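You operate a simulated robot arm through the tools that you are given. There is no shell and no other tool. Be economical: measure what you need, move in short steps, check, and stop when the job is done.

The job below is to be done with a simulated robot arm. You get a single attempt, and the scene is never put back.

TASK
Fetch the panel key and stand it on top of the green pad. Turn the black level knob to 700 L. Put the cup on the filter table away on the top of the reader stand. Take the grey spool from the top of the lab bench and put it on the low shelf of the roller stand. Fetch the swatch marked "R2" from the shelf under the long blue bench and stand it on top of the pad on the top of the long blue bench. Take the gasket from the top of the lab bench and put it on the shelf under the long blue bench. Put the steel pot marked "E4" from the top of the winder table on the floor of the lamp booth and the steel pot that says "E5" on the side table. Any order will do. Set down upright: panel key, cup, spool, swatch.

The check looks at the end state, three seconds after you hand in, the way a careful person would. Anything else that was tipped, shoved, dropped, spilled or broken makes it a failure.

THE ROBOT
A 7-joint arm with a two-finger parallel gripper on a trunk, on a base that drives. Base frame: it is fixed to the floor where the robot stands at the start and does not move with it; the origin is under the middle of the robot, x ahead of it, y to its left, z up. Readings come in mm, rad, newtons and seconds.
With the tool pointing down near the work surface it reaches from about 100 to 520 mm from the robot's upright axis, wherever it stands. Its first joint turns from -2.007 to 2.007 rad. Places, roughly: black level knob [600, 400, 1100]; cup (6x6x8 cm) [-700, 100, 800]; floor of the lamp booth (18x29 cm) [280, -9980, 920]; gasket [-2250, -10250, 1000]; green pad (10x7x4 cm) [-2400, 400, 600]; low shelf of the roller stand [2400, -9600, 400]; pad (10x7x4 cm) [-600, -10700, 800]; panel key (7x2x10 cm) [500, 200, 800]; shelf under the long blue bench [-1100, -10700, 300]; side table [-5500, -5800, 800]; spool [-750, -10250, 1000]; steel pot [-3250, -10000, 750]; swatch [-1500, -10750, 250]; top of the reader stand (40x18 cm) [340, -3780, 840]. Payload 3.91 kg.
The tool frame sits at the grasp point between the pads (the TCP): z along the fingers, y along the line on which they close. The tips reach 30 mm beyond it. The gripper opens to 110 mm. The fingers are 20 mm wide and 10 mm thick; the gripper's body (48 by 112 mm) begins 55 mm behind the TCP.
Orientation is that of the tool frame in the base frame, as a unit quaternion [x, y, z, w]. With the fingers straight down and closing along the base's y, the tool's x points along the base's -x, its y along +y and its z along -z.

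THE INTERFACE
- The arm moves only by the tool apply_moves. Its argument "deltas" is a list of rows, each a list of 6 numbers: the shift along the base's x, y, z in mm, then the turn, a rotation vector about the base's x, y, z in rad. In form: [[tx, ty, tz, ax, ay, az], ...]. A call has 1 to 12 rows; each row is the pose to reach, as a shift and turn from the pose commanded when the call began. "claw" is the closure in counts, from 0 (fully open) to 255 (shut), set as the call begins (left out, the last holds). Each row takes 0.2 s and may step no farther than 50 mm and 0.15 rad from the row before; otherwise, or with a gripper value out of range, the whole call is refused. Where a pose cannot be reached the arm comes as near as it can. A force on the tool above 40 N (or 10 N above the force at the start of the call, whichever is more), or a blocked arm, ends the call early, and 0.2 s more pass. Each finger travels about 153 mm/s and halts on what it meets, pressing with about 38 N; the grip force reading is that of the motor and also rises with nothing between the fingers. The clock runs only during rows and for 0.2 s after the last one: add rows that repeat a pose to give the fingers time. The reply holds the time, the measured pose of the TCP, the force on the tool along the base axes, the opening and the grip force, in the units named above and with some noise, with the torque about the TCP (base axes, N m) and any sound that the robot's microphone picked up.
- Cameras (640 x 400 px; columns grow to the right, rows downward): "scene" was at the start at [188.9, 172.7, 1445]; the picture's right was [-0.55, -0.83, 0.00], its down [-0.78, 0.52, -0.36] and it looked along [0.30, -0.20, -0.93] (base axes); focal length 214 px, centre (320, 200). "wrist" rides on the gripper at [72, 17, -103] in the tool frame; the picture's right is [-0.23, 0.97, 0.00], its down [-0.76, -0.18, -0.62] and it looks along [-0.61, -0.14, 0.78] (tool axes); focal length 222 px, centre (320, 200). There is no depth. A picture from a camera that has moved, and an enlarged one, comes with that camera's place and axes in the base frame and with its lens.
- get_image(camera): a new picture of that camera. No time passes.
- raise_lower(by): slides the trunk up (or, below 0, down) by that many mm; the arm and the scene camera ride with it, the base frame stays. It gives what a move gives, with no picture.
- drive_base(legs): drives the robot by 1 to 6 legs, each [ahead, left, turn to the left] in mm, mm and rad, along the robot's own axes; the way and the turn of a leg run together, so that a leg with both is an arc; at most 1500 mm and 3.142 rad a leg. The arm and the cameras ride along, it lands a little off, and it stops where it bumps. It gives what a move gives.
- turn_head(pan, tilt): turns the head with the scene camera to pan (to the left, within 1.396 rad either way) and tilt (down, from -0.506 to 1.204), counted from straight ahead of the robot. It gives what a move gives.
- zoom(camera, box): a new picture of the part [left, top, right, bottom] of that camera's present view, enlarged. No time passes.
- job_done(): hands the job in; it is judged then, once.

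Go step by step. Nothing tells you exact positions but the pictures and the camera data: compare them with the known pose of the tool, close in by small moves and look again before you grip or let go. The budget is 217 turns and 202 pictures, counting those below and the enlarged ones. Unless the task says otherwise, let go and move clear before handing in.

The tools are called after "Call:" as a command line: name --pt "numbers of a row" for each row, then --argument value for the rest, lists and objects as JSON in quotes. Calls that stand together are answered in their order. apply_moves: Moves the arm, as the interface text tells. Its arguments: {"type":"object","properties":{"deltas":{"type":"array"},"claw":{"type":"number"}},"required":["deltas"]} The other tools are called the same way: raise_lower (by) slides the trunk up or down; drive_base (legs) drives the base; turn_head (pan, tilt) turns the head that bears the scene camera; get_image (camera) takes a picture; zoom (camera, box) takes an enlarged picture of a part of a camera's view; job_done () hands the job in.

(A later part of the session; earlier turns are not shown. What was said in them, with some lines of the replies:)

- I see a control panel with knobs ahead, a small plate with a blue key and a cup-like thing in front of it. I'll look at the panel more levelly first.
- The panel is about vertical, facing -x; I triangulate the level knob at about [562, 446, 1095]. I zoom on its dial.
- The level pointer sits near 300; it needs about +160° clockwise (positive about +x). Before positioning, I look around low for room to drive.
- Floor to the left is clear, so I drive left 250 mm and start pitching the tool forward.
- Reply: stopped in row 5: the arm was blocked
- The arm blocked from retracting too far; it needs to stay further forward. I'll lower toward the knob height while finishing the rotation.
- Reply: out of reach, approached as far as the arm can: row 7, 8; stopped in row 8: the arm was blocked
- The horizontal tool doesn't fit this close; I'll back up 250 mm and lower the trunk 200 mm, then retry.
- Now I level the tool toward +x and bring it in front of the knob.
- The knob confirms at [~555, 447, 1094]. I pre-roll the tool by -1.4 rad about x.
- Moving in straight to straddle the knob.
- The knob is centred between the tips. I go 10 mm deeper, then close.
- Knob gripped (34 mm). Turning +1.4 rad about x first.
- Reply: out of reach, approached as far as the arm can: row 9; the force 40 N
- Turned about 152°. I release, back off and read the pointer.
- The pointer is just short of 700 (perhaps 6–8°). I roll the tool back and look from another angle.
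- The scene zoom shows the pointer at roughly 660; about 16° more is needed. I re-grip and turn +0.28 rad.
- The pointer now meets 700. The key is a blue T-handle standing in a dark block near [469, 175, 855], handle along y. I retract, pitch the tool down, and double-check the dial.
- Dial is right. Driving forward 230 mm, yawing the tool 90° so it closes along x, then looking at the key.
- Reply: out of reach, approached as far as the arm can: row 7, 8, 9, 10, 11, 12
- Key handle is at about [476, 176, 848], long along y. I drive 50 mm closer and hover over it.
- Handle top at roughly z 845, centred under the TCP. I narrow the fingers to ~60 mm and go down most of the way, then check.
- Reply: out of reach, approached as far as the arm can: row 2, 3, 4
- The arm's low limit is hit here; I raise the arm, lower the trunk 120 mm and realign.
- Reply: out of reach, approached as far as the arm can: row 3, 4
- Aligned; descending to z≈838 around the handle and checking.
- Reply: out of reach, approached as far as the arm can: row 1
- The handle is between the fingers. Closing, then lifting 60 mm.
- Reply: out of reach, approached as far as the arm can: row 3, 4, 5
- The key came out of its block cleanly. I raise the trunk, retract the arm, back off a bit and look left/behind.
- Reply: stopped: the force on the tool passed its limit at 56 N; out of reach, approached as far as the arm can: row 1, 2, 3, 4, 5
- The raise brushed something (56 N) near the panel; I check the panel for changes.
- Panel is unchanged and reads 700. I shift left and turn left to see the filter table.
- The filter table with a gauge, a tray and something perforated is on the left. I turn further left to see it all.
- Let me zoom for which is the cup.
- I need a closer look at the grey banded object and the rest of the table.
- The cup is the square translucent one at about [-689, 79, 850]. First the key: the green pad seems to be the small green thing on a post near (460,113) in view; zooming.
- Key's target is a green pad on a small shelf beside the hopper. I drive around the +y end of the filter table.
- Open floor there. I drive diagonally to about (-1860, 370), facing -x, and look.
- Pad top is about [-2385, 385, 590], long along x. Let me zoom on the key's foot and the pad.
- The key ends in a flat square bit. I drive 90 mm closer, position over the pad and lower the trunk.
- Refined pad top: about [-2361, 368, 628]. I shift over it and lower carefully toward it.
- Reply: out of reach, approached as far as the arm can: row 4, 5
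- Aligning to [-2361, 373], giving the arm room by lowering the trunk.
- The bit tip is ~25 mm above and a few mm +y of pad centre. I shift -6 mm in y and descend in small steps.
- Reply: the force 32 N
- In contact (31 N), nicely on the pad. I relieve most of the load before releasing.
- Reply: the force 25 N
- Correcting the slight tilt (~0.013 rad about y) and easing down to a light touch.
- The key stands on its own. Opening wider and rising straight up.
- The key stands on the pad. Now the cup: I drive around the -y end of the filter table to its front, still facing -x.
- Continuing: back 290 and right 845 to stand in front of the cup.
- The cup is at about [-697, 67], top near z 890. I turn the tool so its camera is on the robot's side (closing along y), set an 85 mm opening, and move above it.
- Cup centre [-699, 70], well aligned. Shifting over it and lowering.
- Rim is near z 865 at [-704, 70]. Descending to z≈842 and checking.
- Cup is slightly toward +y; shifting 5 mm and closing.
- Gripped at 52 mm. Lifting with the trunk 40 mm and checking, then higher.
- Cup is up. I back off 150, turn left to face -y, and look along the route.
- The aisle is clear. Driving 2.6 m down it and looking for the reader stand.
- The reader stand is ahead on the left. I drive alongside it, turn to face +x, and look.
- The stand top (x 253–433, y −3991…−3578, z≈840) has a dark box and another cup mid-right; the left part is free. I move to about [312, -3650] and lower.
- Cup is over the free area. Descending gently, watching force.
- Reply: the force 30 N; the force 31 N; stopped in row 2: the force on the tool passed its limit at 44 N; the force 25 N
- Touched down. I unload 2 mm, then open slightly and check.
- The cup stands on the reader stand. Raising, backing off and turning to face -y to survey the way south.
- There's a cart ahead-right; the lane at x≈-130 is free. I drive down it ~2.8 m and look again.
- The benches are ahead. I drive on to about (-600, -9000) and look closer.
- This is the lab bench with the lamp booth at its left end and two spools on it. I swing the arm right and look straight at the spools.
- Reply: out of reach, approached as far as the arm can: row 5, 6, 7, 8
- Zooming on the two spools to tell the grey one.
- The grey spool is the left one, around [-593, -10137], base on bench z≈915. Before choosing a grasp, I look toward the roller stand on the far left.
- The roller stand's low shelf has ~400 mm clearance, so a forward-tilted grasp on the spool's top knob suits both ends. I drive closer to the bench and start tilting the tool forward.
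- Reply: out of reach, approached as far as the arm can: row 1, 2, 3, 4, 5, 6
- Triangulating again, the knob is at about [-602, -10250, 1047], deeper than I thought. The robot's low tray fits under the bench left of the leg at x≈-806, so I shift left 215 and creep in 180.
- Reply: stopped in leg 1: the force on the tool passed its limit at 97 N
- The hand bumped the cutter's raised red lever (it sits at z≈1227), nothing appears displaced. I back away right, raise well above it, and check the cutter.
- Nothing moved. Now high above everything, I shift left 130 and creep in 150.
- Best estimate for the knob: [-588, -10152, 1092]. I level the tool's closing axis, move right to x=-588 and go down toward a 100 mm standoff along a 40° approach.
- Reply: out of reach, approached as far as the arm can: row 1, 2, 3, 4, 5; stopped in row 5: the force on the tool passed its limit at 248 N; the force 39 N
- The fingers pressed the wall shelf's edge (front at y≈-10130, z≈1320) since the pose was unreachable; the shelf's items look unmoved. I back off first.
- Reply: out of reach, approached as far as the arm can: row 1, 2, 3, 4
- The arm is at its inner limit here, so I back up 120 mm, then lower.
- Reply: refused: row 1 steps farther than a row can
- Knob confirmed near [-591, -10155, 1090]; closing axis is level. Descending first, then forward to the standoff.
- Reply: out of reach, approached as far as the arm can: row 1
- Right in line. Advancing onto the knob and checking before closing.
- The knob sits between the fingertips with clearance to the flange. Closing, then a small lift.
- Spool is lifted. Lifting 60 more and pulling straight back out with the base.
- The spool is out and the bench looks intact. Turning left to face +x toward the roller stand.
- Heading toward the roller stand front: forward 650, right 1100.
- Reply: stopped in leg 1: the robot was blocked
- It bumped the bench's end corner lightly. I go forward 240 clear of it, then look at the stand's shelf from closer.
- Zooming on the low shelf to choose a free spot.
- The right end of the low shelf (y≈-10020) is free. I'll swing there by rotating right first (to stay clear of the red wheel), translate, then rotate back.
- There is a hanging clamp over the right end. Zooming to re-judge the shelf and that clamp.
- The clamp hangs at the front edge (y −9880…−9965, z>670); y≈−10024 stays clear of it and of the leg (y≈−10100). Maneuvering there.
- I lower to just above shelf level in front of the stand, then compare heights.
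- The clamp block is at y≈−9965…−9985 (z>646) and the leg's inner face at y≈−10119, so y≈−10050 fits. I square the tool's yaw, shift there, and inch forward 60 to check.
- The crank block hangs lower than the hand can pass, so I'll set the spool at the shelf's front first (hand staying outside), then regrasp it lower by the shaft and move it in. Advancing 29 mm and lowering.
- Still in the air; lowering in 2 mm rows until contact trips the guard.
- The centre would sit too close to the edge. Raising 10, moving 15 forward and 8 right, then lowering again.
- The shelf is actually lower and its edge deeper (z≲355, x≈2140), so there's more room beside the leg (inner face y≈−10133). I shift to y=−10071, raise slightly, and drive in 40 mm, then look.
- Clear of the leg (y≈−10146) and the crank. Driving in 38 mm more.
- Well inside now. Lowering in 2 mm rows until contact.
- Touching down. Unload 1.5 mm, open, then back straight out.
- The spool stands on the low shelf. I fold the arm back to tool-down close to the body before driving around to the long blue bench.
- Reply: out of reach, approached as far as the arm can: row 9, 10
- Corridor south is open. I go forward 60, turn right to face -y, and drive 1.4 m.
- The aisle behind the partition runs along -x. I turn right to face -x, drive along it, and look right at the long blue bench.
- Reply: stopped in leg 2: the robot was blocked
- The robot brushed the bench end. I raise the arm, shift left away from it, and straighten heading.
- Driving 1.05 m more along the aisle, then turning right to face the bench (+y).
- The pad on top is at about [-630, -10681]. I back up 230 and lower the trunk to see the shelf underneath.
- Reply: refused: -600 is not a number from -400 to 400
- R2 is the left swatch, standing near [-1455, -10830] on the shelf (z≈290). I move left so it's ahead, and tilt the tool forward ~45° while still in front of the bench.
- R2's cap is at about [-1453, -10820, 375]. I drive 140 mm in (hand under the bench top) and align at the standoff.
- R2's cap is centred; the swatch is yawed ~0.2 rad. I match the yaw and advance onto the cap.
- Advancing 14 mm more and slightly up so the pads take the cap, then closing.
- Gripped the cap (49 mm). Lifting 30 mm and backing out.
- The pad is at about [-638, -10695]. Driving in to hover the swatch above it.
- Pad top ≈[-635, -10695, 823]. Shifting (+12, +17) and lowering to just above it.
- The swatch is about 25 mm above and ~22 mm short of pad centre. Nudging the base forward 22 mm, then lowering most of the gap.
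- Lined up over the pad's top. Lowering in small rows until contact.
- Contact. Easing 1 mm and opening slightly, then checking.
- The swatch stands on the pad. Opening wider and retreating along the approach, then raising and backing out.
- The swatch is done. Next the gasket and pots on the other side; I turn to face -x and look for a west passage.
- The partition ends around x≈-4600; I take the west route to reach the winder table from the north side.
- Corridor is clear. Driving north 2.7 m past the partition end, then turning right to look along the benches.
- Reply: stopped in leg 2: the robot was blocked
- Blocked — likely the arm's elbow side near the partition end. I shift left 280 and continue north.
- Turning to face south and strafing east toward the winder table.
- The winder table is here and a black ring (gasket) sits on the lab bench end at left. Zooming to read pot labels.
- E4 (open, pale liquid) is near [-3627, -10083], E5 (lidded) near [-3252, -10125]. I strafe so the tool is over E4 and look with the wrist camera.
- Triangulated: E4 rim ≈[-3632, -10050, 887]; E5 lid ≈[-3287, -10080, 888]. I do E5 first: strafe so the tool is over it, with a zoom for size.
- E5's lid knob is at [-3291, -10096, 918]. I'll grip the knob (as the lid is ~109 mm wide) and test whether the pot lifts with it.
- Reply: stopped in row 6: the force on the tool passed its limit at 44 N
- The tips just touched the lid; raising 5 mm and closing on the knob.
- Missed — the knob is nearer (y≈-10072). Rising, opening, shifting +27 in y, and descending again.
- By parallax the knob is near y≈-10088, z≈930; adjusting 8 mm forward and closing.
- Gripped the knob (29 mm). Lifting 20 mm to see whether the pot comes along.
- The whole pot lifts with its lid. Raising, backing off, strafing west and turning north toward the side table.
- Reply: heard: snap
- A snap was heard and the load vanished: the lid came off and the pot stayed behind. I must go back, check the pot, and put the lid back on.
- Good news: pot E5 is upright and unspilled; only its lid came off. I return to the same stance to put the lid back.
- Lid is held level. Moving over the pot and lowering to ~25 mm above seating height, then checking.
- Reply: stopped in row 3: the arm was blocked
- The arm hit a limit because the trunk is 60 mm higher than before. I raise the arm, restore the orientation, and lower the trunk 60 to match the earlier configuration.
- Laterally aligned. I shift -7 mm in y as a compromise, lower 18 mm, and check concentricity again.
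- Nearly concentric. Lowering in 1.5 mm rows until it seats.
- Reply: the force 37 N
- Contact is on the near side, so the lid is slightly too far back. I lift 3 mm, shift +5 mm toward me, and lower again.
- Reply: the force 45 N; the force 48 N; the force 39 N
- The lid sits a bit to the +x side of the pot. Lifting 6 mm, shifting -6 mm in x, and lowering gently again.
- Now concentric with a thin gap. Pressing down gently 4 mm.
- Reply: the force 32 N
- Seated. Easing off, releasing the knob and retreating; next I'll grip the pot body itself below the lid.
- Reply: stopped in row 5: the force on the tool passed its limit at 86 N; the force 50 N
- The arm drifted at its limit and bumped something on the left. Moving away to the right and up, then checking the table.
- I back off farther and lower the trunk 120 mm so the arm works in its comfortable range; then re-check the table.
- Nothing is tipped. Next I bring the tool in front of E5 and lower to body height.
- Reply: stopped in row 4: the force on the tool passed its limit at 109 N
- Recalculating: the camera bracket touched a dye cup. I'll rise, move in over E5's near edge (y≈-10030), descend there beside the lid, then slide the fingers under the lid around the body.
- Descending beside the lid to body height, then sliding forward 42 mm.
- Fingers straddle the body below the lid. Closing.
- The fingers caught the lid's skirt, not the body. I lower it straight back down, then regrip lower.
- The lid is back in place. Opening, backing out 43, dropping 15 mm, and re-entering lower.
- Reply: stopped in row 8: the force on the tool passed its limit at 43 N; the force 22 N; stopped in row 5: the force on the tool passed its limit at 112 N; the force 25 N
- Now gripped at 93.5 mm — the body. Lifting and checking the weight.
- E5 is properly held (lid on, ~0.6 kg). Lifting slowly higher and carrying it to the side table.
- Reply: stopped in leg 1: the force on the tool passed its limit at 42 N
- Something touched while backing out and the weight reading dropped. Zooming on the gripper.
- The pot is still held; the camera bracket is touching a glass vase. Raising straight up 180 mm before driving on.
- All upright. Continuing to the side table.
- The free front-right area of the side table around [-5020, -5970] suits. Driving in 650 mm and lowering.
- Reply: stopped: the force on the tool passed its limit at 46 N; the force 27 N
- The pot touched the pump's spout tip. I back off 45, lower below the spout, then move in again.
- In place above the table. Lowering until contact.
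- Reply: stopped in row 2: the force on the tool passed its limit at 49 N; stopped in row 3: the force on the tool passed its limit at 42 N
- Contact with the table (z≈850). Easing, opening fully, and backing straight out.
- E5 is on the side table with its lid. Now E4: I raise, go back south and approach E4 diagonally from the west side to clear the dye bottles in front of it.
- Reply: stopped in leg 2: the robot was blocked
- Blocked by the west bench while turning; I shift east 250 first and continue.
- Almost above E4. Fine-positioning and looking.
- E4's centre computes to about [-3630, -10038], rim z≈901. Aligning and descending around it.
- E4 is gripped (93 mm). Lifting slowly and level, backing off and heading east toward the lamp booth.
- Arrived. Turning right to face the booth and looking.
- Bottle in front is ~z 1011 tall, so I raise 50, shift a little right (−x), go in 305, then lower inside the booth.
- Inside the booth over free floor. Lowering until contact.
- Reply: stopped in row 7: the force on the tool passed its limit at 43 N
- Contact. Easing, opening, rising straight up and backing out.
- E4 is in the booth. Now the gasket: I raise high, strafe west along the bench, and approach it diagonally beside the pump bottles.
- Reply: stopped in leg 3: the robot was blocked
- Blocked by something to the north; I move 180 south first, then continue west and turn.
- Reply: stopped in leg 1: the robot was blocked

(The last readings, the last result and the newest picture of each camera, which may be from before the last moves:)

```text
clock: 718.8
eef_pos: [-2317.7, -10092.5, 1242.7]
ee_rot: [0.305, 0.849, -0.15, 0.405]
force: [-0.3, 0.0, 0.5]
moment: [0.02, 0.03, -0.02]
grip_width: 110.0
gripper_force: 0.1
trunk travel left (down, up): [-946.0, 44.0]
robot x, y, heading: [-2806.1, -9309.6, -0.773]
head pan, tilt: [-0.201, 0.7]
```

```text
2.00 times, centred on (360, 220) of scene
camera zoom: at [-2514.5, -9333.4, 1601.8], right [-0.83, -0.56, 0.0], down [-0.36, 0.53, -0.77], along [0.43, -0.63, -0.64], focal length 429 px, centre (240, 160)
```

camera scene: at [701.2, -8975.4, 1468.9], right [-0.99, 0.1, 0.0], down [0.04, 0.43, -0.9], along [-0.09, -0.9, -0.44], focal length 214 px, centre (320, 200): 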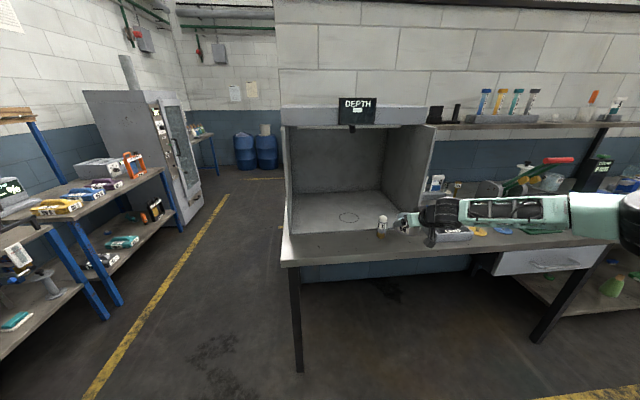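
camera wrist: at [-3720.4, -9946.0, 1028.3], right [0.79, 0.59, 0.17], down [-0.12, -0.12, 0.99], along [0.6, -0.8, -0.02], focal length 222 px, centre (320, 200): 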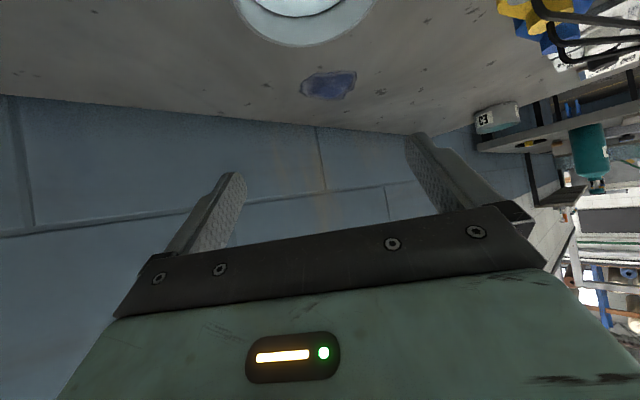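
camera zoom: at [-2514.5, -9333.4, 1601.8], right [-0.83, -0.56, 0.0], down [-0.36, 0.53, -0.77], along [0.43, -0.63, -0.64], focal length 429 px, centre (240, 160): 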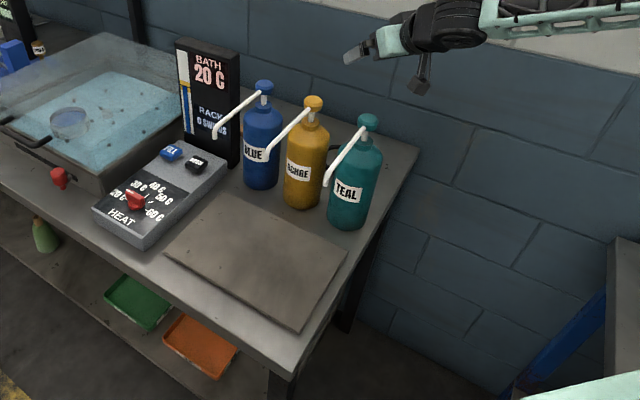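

The gasket is hidden behind the teal bottle. I nudge the base straight ahead, hold position over the estimate, and lower to see it with the wrist camera.

Call:
drive_base --legs '[[130, 0, 0]]'

Call:
apply_moves --pt "-20 10 0 0 0 0" --pt "-40 20 0 0 0 0" --pt "-52 26 0 0 0 0" --pt "-52 26 0 0 0 0" --claw 120

Call:
raise_lower --by -255

Call:
get_image --camera "wrist"

```text
clock: 719.8
eef_pos: [-2302.1, -10129.4, 1241.3]
ee_rot: [0.314, 0.846, -0.153, 0.403]
force: [0.6, -0.2, 0.2]
moment: [0.0, 0.04, 0.0]
grip_width: 109.7
gripper_force: 0.1
trunk travel left (down, up): [-946.0, 44.0]
robot x, y, heading: [-2772.8, -9334.0, -0.795]
head pan, tilt: [-0.201, 0.7]
stopped in leg 1: the robot was blocked; the commanded pose is now the measured one
```

```text
clock: 720.8
eef_pos: [-2354.3, -10104.1, 1242.2]
ee_rot: [0.313, 0.846, -0.153, 0.403]
force: [-1.2, -0.9, 0.0]
moment: [-0.01, -0.01, -0.01]
grip_width: 58.3
gripper_force: 0.1
trunk travel left (down, up): [-946.0, 44.0]
robot x, y, heading: [-2770.9, -9334.7, -0.797]
head pan, tilt: [-0.201, 0.7]
```

```text
clock: 722.5
eef_pos: [-2356.2, -10110.9, 1063.9]
ee_rot: [0.317, 0.842, -0.159, 0.407]
force: [-0.9, -5.9, -1.1]
moment: [0.0, -0.01, 0.03]
grip_width: 58.2
gripper_force: 0.1
trunk travel left (down, up): [-761.0, 229.0]
robot x, y, heading: [-2774.3, -9336.1, -0.791]
head pan, tilt: [-0.201, 0.7]
stopped: the force on the tool passed its limit at 61 N (the readings are from after the stop); the commanded pose is now the measured one
```

```text
2 pictures are left
camera wrist: at [-2439.2, -10015.9, 1071.9], right [0.75, 0.64, 0.17], down [-0.13, -0.11, 0.99], along [0.65, -0.76, -0.01], focal length 222 px, centre (320, 200)
```

wrist: 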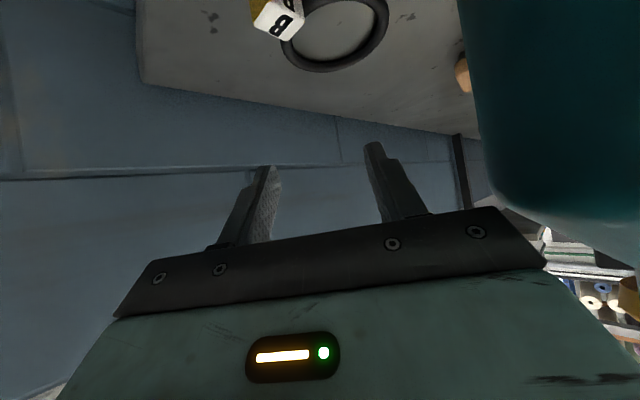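

I can see the gasket: ring centre ≈[-2268, -10152], its tag at ≈[-2323, -10169]. I move away from the bottle and descend onto the tag.

Call:
apply_moves --pt "-20 -25 0 0 0 0" --pt "-10 -45 -20 0 0 0" --pt "5 -45 -60 0 0 0" --pt "19 -45 -98 0 0 0" --pt "19 -45 -125 0 0 0" --pt "19 -45 -138 0 0 0" --pt "19 -45 -138 0 0 0"

Call:
apply_moves --pt "0 0 0 0 0 0" --pt "0 0 0 0 0 0" --pt "0 0 0 0 0 0" --claw 255

```text
clock: 724.0
eef_pos: [-2334.3, -10156.8, 937.5]
ee_rot: [0.313, 0.839, -0.158, 0.415]
force: [-0.3, 1.3, 13.3]
moment: [0.17, -0.43, 0.04]
grip_width: 58.1
gripper_force: 0.1
trunk travel left (down, up): [-761.0, 229.0]
robot x, y, heading: [-2774.3, -9336.1, -0.794]
head pan, tilt: [-0.201, 0.7]
stopped in row 7: the force on the tool passed its limit at 43 N (the readings are from after the stop); the commanded pose is now the measured one
```

```text
clock: 724.8
eef_pos: [-2333.4, -10157.9, 934.8]
ee_rot: [0.315, 0.839, -0.159, 0.414]
force: [5.1, 2.3, 15.8]
moment: [0.17, -0.7, 0.18]
grip_width: 42.4
gripper_force: 37.6
trunk travel left (down, up): [-761.0, 229.0]
robot x, y, heading: [-2775.2, -9337.6, -0.8]
head pan, tilt: [-0.201, 0.7]
```

Gripped something 42 mm wide (the tag). Lifting straight up.

Call:
apply_moves --pt "0 0 10 0 0 0" --pt "0 0 30 0 0 0" --pt "0 0 60 0 0 0" --pt "0 0 60 0 0 0"

Call:
raise_lower --by 220

Call:
get_image --camera "wrist"

```text
clock: 725.8
eef_pos: [-2335.0, -10155.6, 993.1]
ee_rot: [0.315, 0.84, -0.159, 0.412]
force: [0.9, 0.4, 0.0]
moment: [0.01, 0.04, -0.01]
grip_width: 42.0
gripper_force: 37.4
trunk travel left (down, up): [-761.0, 229.0]
robot x, y, heading: [-2772.3, -9336.1, -0.8]
head pan, tilt: [-0.201, 0.7]
```

```text
clock: 728.1
eef_pos: [-2335.2, -10157.6, 1212.5]
ee_rot: [0.316, 0.84, -0.159, 0.412]
force: [-0.6, -0.5, -0.8]
moment: [0.02, 0.04, -0.05]
grip_width: 42.0
gripper_force: 37.7
trunk travel left (down, up): [-981.0, 9.0]
robot x, y, heading: [-2769.3, -9332.8, -0.795]
head pan, tilt: [-0.201, 0.7]
```

```text
1 pictures are left
camera wrist: at [-2418.3, -10062.2, 1219.7], right [0.75, 0.64, 0.17], down [-0.14, -0.11, 0.98], along [0.65, -0.76, 0.01], focal length 222 px, centre (320, 200)
```

wrist: 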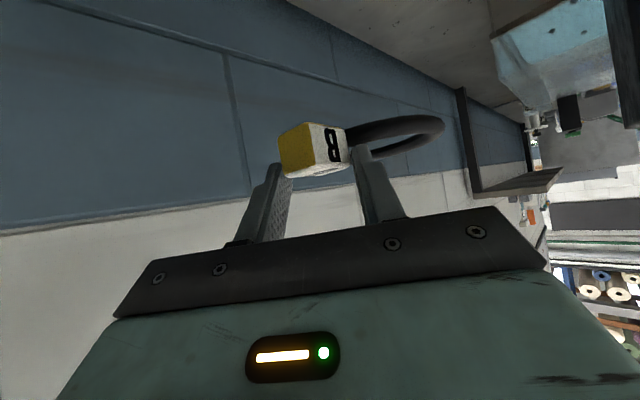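

The gasket hangs from the gripper by its tag. I take the known west route around to the long blue bench.

Call:
drive_base --legs '[[-330, 0, 0], [0, 0, -0.775], [0, -1200, 0], [0, -1130, 0]]'

```text
clock: 743.4
eef_pos: [-5601.0, -9987.3, 1214.2]
ee_rot: [0.606, 0.661, -0.301, 0.324]
force: [0.6, 0.1, -0.1]
moment: [0.06, 0.0, 0.01]
grip_width: 27.1
gripper_force: 38.3
trunk travel left (down, up): [-981.0, 9.0]
robot x, y, heading: [-5345.2, -9090.3, -1.561]
head pan, tilt: [-0.201, 0.7]
```

Still holding (27 mm now). Continuing south.

Call:
drive_base --legs '[[1400, 0, -0.009], [1350, 0, 0], [0, 0, 1.57]]'

```text
clock: 760.8
eef_pos: [-4420.6, -12183.4, 1213.7]
ee_rot: [-0.029, 0.896, 0.01, 0.442]
force: [0.5, -0.5, -0.3]
moment: [0.02, 0.04, -0.01]
grip_width: 27.0
gripper_force: 38.2
trunk travel left (down, up): [-981.0, 9.0]
robot x, y, heading: [-5308.0, -11916.0, -0.012]
head pan, tilt: [-0.201, 0.7]
```

Call:
drive_base --legs '[[1200, -30, 0.004], [1200, -30, 0.004], [1160, -20, 0.004], [0, 0, 1.57]]'

```text
clock: 782.0
eef_pos: [-1447.4, -11181.2, 1214.1]
ee_rot: [0.654, -0.614, -0.319, -0.305]
force: [0.1, -0.9, -0.9]
moment: [-0.04, 0.01, -0.01]
grip_width: 27.0
gripper_force: 38.0
trunk travel left (down, up): [-981.0, 9.0]
robot x, y, heading: [-1727.6, -12070.9, 1.554]
head pan, tilt: [-0.201, 0.7]
```

In front of the bench. Shifting 33 mm left, lowering to shelf level, and using the last picture to check the hang.

Call:
drive_base --legs '[[0, 33, 0.015]]'

Call:
raise_lower --by -400

Call:
raise_lower --by -384

Call:
get_image --camera "wrist"

```text
clock: 782.9
eef_pos: [-1494.0, -11177.1, 1213.2]
ee_rot: [0.658, -0.61, -0.321, -0.303]
force: [-0.6, 0.5, -1.5]
moment: [-0.04, 0.04, 0.02]
grip_width: 26.6
gripper_force: 37.8
trunk travel left (down, up): [-981.0, 9.0]
robot x, y, heading: [-1754.8, -12073.9, 1.572]
head pan, tilt: [-0.201, 0.7]
```

```text
clock: 786.7
eef_pos: [-1496.5, -11177.2, 814.6]
ee_rot: [0.658, -0.609, -0.322, -0.304]
force: [0.4, 0.9, 9.9]
moment: [1.31, 0.02, 0.07]
grip_width: 27.0
gripper_force: 37.8
trunk travel left (down, up): [-581.0, 409.0]
robot x, y, heading: [-1757.2, -12073.8, 1.569]
head pan, tilt: [-0.201, 0.7]
```

```text
clock: 790.4
eef_pos: [-1494.6, -11177.0, 430.2]
ee_rot: [0.658, -0.61, -0.321, -0.303]
force: [0.2, 0.3, -1.3]
moment: [-0.09, 0.01, 0.04]
grip_width: 27.0
gripper_force: 37.8
trunk travel left (down, up): [-197.0, 793.0]
robot x, y, heading: [-1757.7, -12070.2, 1.574]
head pan, tilt: [-0.201, 0.7]
```

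```text
0 pictures are left
camera wrist: at [-1502.9, -11305.4, 435.7], right [-0.98, 0.07, 0.17], down [0.17, -0.02, 0.98], along [0.07, 1.0, 0.01], focal length 222 px, centre (320, 200)
```

wrist: 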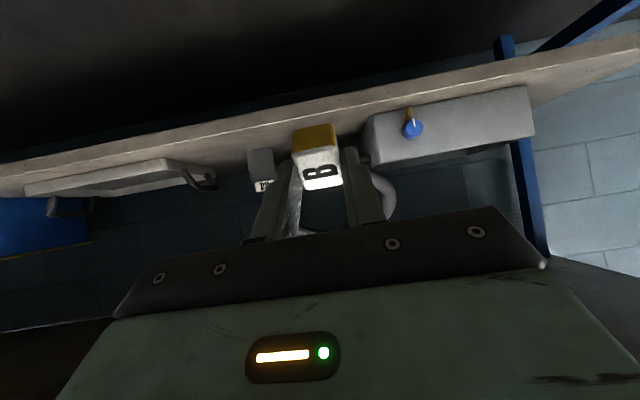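

The tag points down with the ring behind it; the R2 slot between R4 and the tray is right ahead. Driving in 320 mm and lowering until contact.

Call:
drive_base --legs '[[320, 0, 0]]'

Call:
raise_lower --by -85

Call:
apply_moves --pt "0 0 -4 0 0 0" --pt "0 0 -8 0 0 0" --pt "0 0 -12 0 0 0" --pt "0 0 -16 0 0 0" --pt "0 0 -20 0 0 0" --pt "0 0 -24 0 0 0" --pt "0 0 -28 0 0 0" --pt "0 0 -32 0 0 0" --pt "0 0 -36 0 0 0" --pt "0 0 -40 0 0 0" --pt "0 0 -44 0 0 0"

```text
clock: 792.6
eef_pos: [-1494.6, -10851.5, 429.8]
ee_rot: [0.658, -0.61, -0.321, -0.303]
force: [-0.1, 0.0, -1.1]
moment: [-0.07, 0.02, 0.0]
grip_width: 26.9
gripper_force: 37.9
trunk travel left (down, up): [-197.0, 793.0]
robot x, y, heading: [-1756.0, -11744.2, 1.568]
head pan, tilt: [-0.201, 0.7]
```

```text
clock: 793.8
eef_pos: [-1493.8, -10851.8, 343.9]
ee_rot: [0.657, -0.61, -0.321, -0.304]
force: [3.5, -0.2, -1.6]
moment: [-0.09, 0.03, -0.19]
grip_width: 27.0
gripper_force: 38.0
trunk travel left (down, up): [-112.0, 878.0]
robot x, y, heading: [-1756.9, -11746.8, 1.568]
head pan, tilt: [-0.201, 0.7]
```

```text
clock: 796.1
eef_pos: [-1495.3, -10849.8, 309.9]
ee_rot: [0.657, -0.607, -0.327, -0.305]
force: [0.3, -0.8, 11.5]
moment: [0.11, 0.16, -0.03]
grip_width: 26.9
gripper_force: 38.6
trunk travel left (down, up): [-112.0, 878.0]
robot x, y, heading: [-1756.3, -11747.3, 1.572]
head pan, tilt: [-0.201, 0.7]
stopped in row 11: the force on the tool passed its limit at 43 N (the readings are from after the stop); the commanded pose is now the measured one
```

Contact at shelf. Opening only a little (one finger is through the ring), then withdrawing along the tool axis.

Call:
apply_moves --pt "0 0 1 0 0 0" --pt "0 0 1 0 0 0" --pt "0 0 1 0 0 0" --claw 150

Call:
apply_moves --pt "1 -8 6 0 0 0" --pt "2 -16 12 0 0 0" --pt "3 -28 21 0 0 0" --pt "4 -44 33 0 0 0" --pt "5 -64 48 0 0 0" --pt "6 -84 63 0 0 0" --pt "7 -104 78 0 0 0" --pt "7 -104 78 0 0 0"

Call:
drive_base --legs '[[-350, 0, 0]]'

```text
clock: 796.9
eef_pos: [-1495.6, -10848.3, 308.5]
ee_rot: [0.657, -0.608, -0.324, -0.304]
force: [0.3, -1.2, -0.3]
moment: [-0.03, -0.05, -0.03]
grip_width: 45.6
gripper_force: 0.0
trunk travel left (down, up): [-112.0, 878.0]
robot x, y, heading: [-1757.1, -11744.7, 1.575]
head pan, tilt: [-0.201, 0.7]
```

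```text
clock: 798.7
eef_pos: [-1487.5, -10953.8, 386.6]
ee_rot: [0.657, -0.609, -0.324, -0.304]
force: [0.2, -0.6, 0.3]
moment: [0.0, 0.01, -0.04]
grip_width: 45.2
gripper_force: 0.1
trunk travel left (down, up): [-112.0, 878.0]
robot x, y, heading: [-1753.5, -11745.6, 1.573]
head pan, tilt: [-0.201, 0.7]
```

```text
clock: 801.0
eef_pos: [-1491.5, -11305.2, 388.3]
ee_rot: [0.658, -0.608, -0.324, -0.304]
force: [0.1, -0.3, 0.0]
moment: [-0.01, 0.0, 0.0]
grip_width: 45.1
gripper_force: 0.0
trunk travel left (down, up): [-112.0, 878.0]
robot x, y, heading: [-1757.6, -12097.4, 1.577]
head pan, tilt: [-0.201, 0.7]
```

A quick check that nothing is left in the fingers.

Call:
apply_moves --pt "0 0 0 0 0 0" --pt "0 0 0 0 0 0" --pt "0 0 0 0 0 0" --claw 255

```text
clock: 801.8
eef_pos: [-1490.3, -11305.3, 386.6]
ee_rot: [0.658, -0.608, -0.324, -0.303]
force: [0.1, -0.2, 0.1]
moment: [0.03, -0.01, -0.01]
grip_width: 0.4
gripper_force: 37.9
trunk travel left (down, up): [-112.0, 878.0]
robot x, y, heading: [-1754.6, -12103.4, 1.57]
head pan, tilt: [-0.201, 0.7]
```

The fingers closed to about 0 mm, so the gripper is empty and clear. Pictures are used up, so I am handing in.

Call:
job_done

```text
The job is handed in.
```

I handed the job in with every item at its target, but it was not a clean run and some end states are unconfirmed, so it may not pass.

- **Seen in place afterwards:** the panel key standing on the green pad, the level knob at 700 L, the cup on the reader stand, the grey spool on the roller stand's low shelf, swatch R2 on its pad, and pot E5 on the side table.
- **Not seen afterwards:** I had few or no pictures left for the last two. Pot E4 in the lamp booth and the gasket on the blue bench shelf were set down by contact force. The gripper closed on nothing after releasing the gasket.
- **E5's lid:** it came off with a snap on the first lift. I set it back on and it stayed there, but I don't know whether it still latches. The pot stayed upright and I saw no spill.
- **Bumps:**
  - **Lab bench:** I pressed on the wall shelf's edge (about 250 N) and pushed the cutter's lever. Later pictures showed neither moved.
  - **Winder table:** I hit a dye cup (about 110 N) and touched a glass vase; both looked upright in later pictures. Another bump there (about 86 N) also left nothing tipped.
  - **Teal pump bottle and pump spout:** I hit the bottle (about 61 N) while reaching for the gasket, and the spout on the side table (about 46 N). I did not check the bottle afterwards.
  - **Base:** it was blocked several times near benches. I did not confirm what it touched each time.
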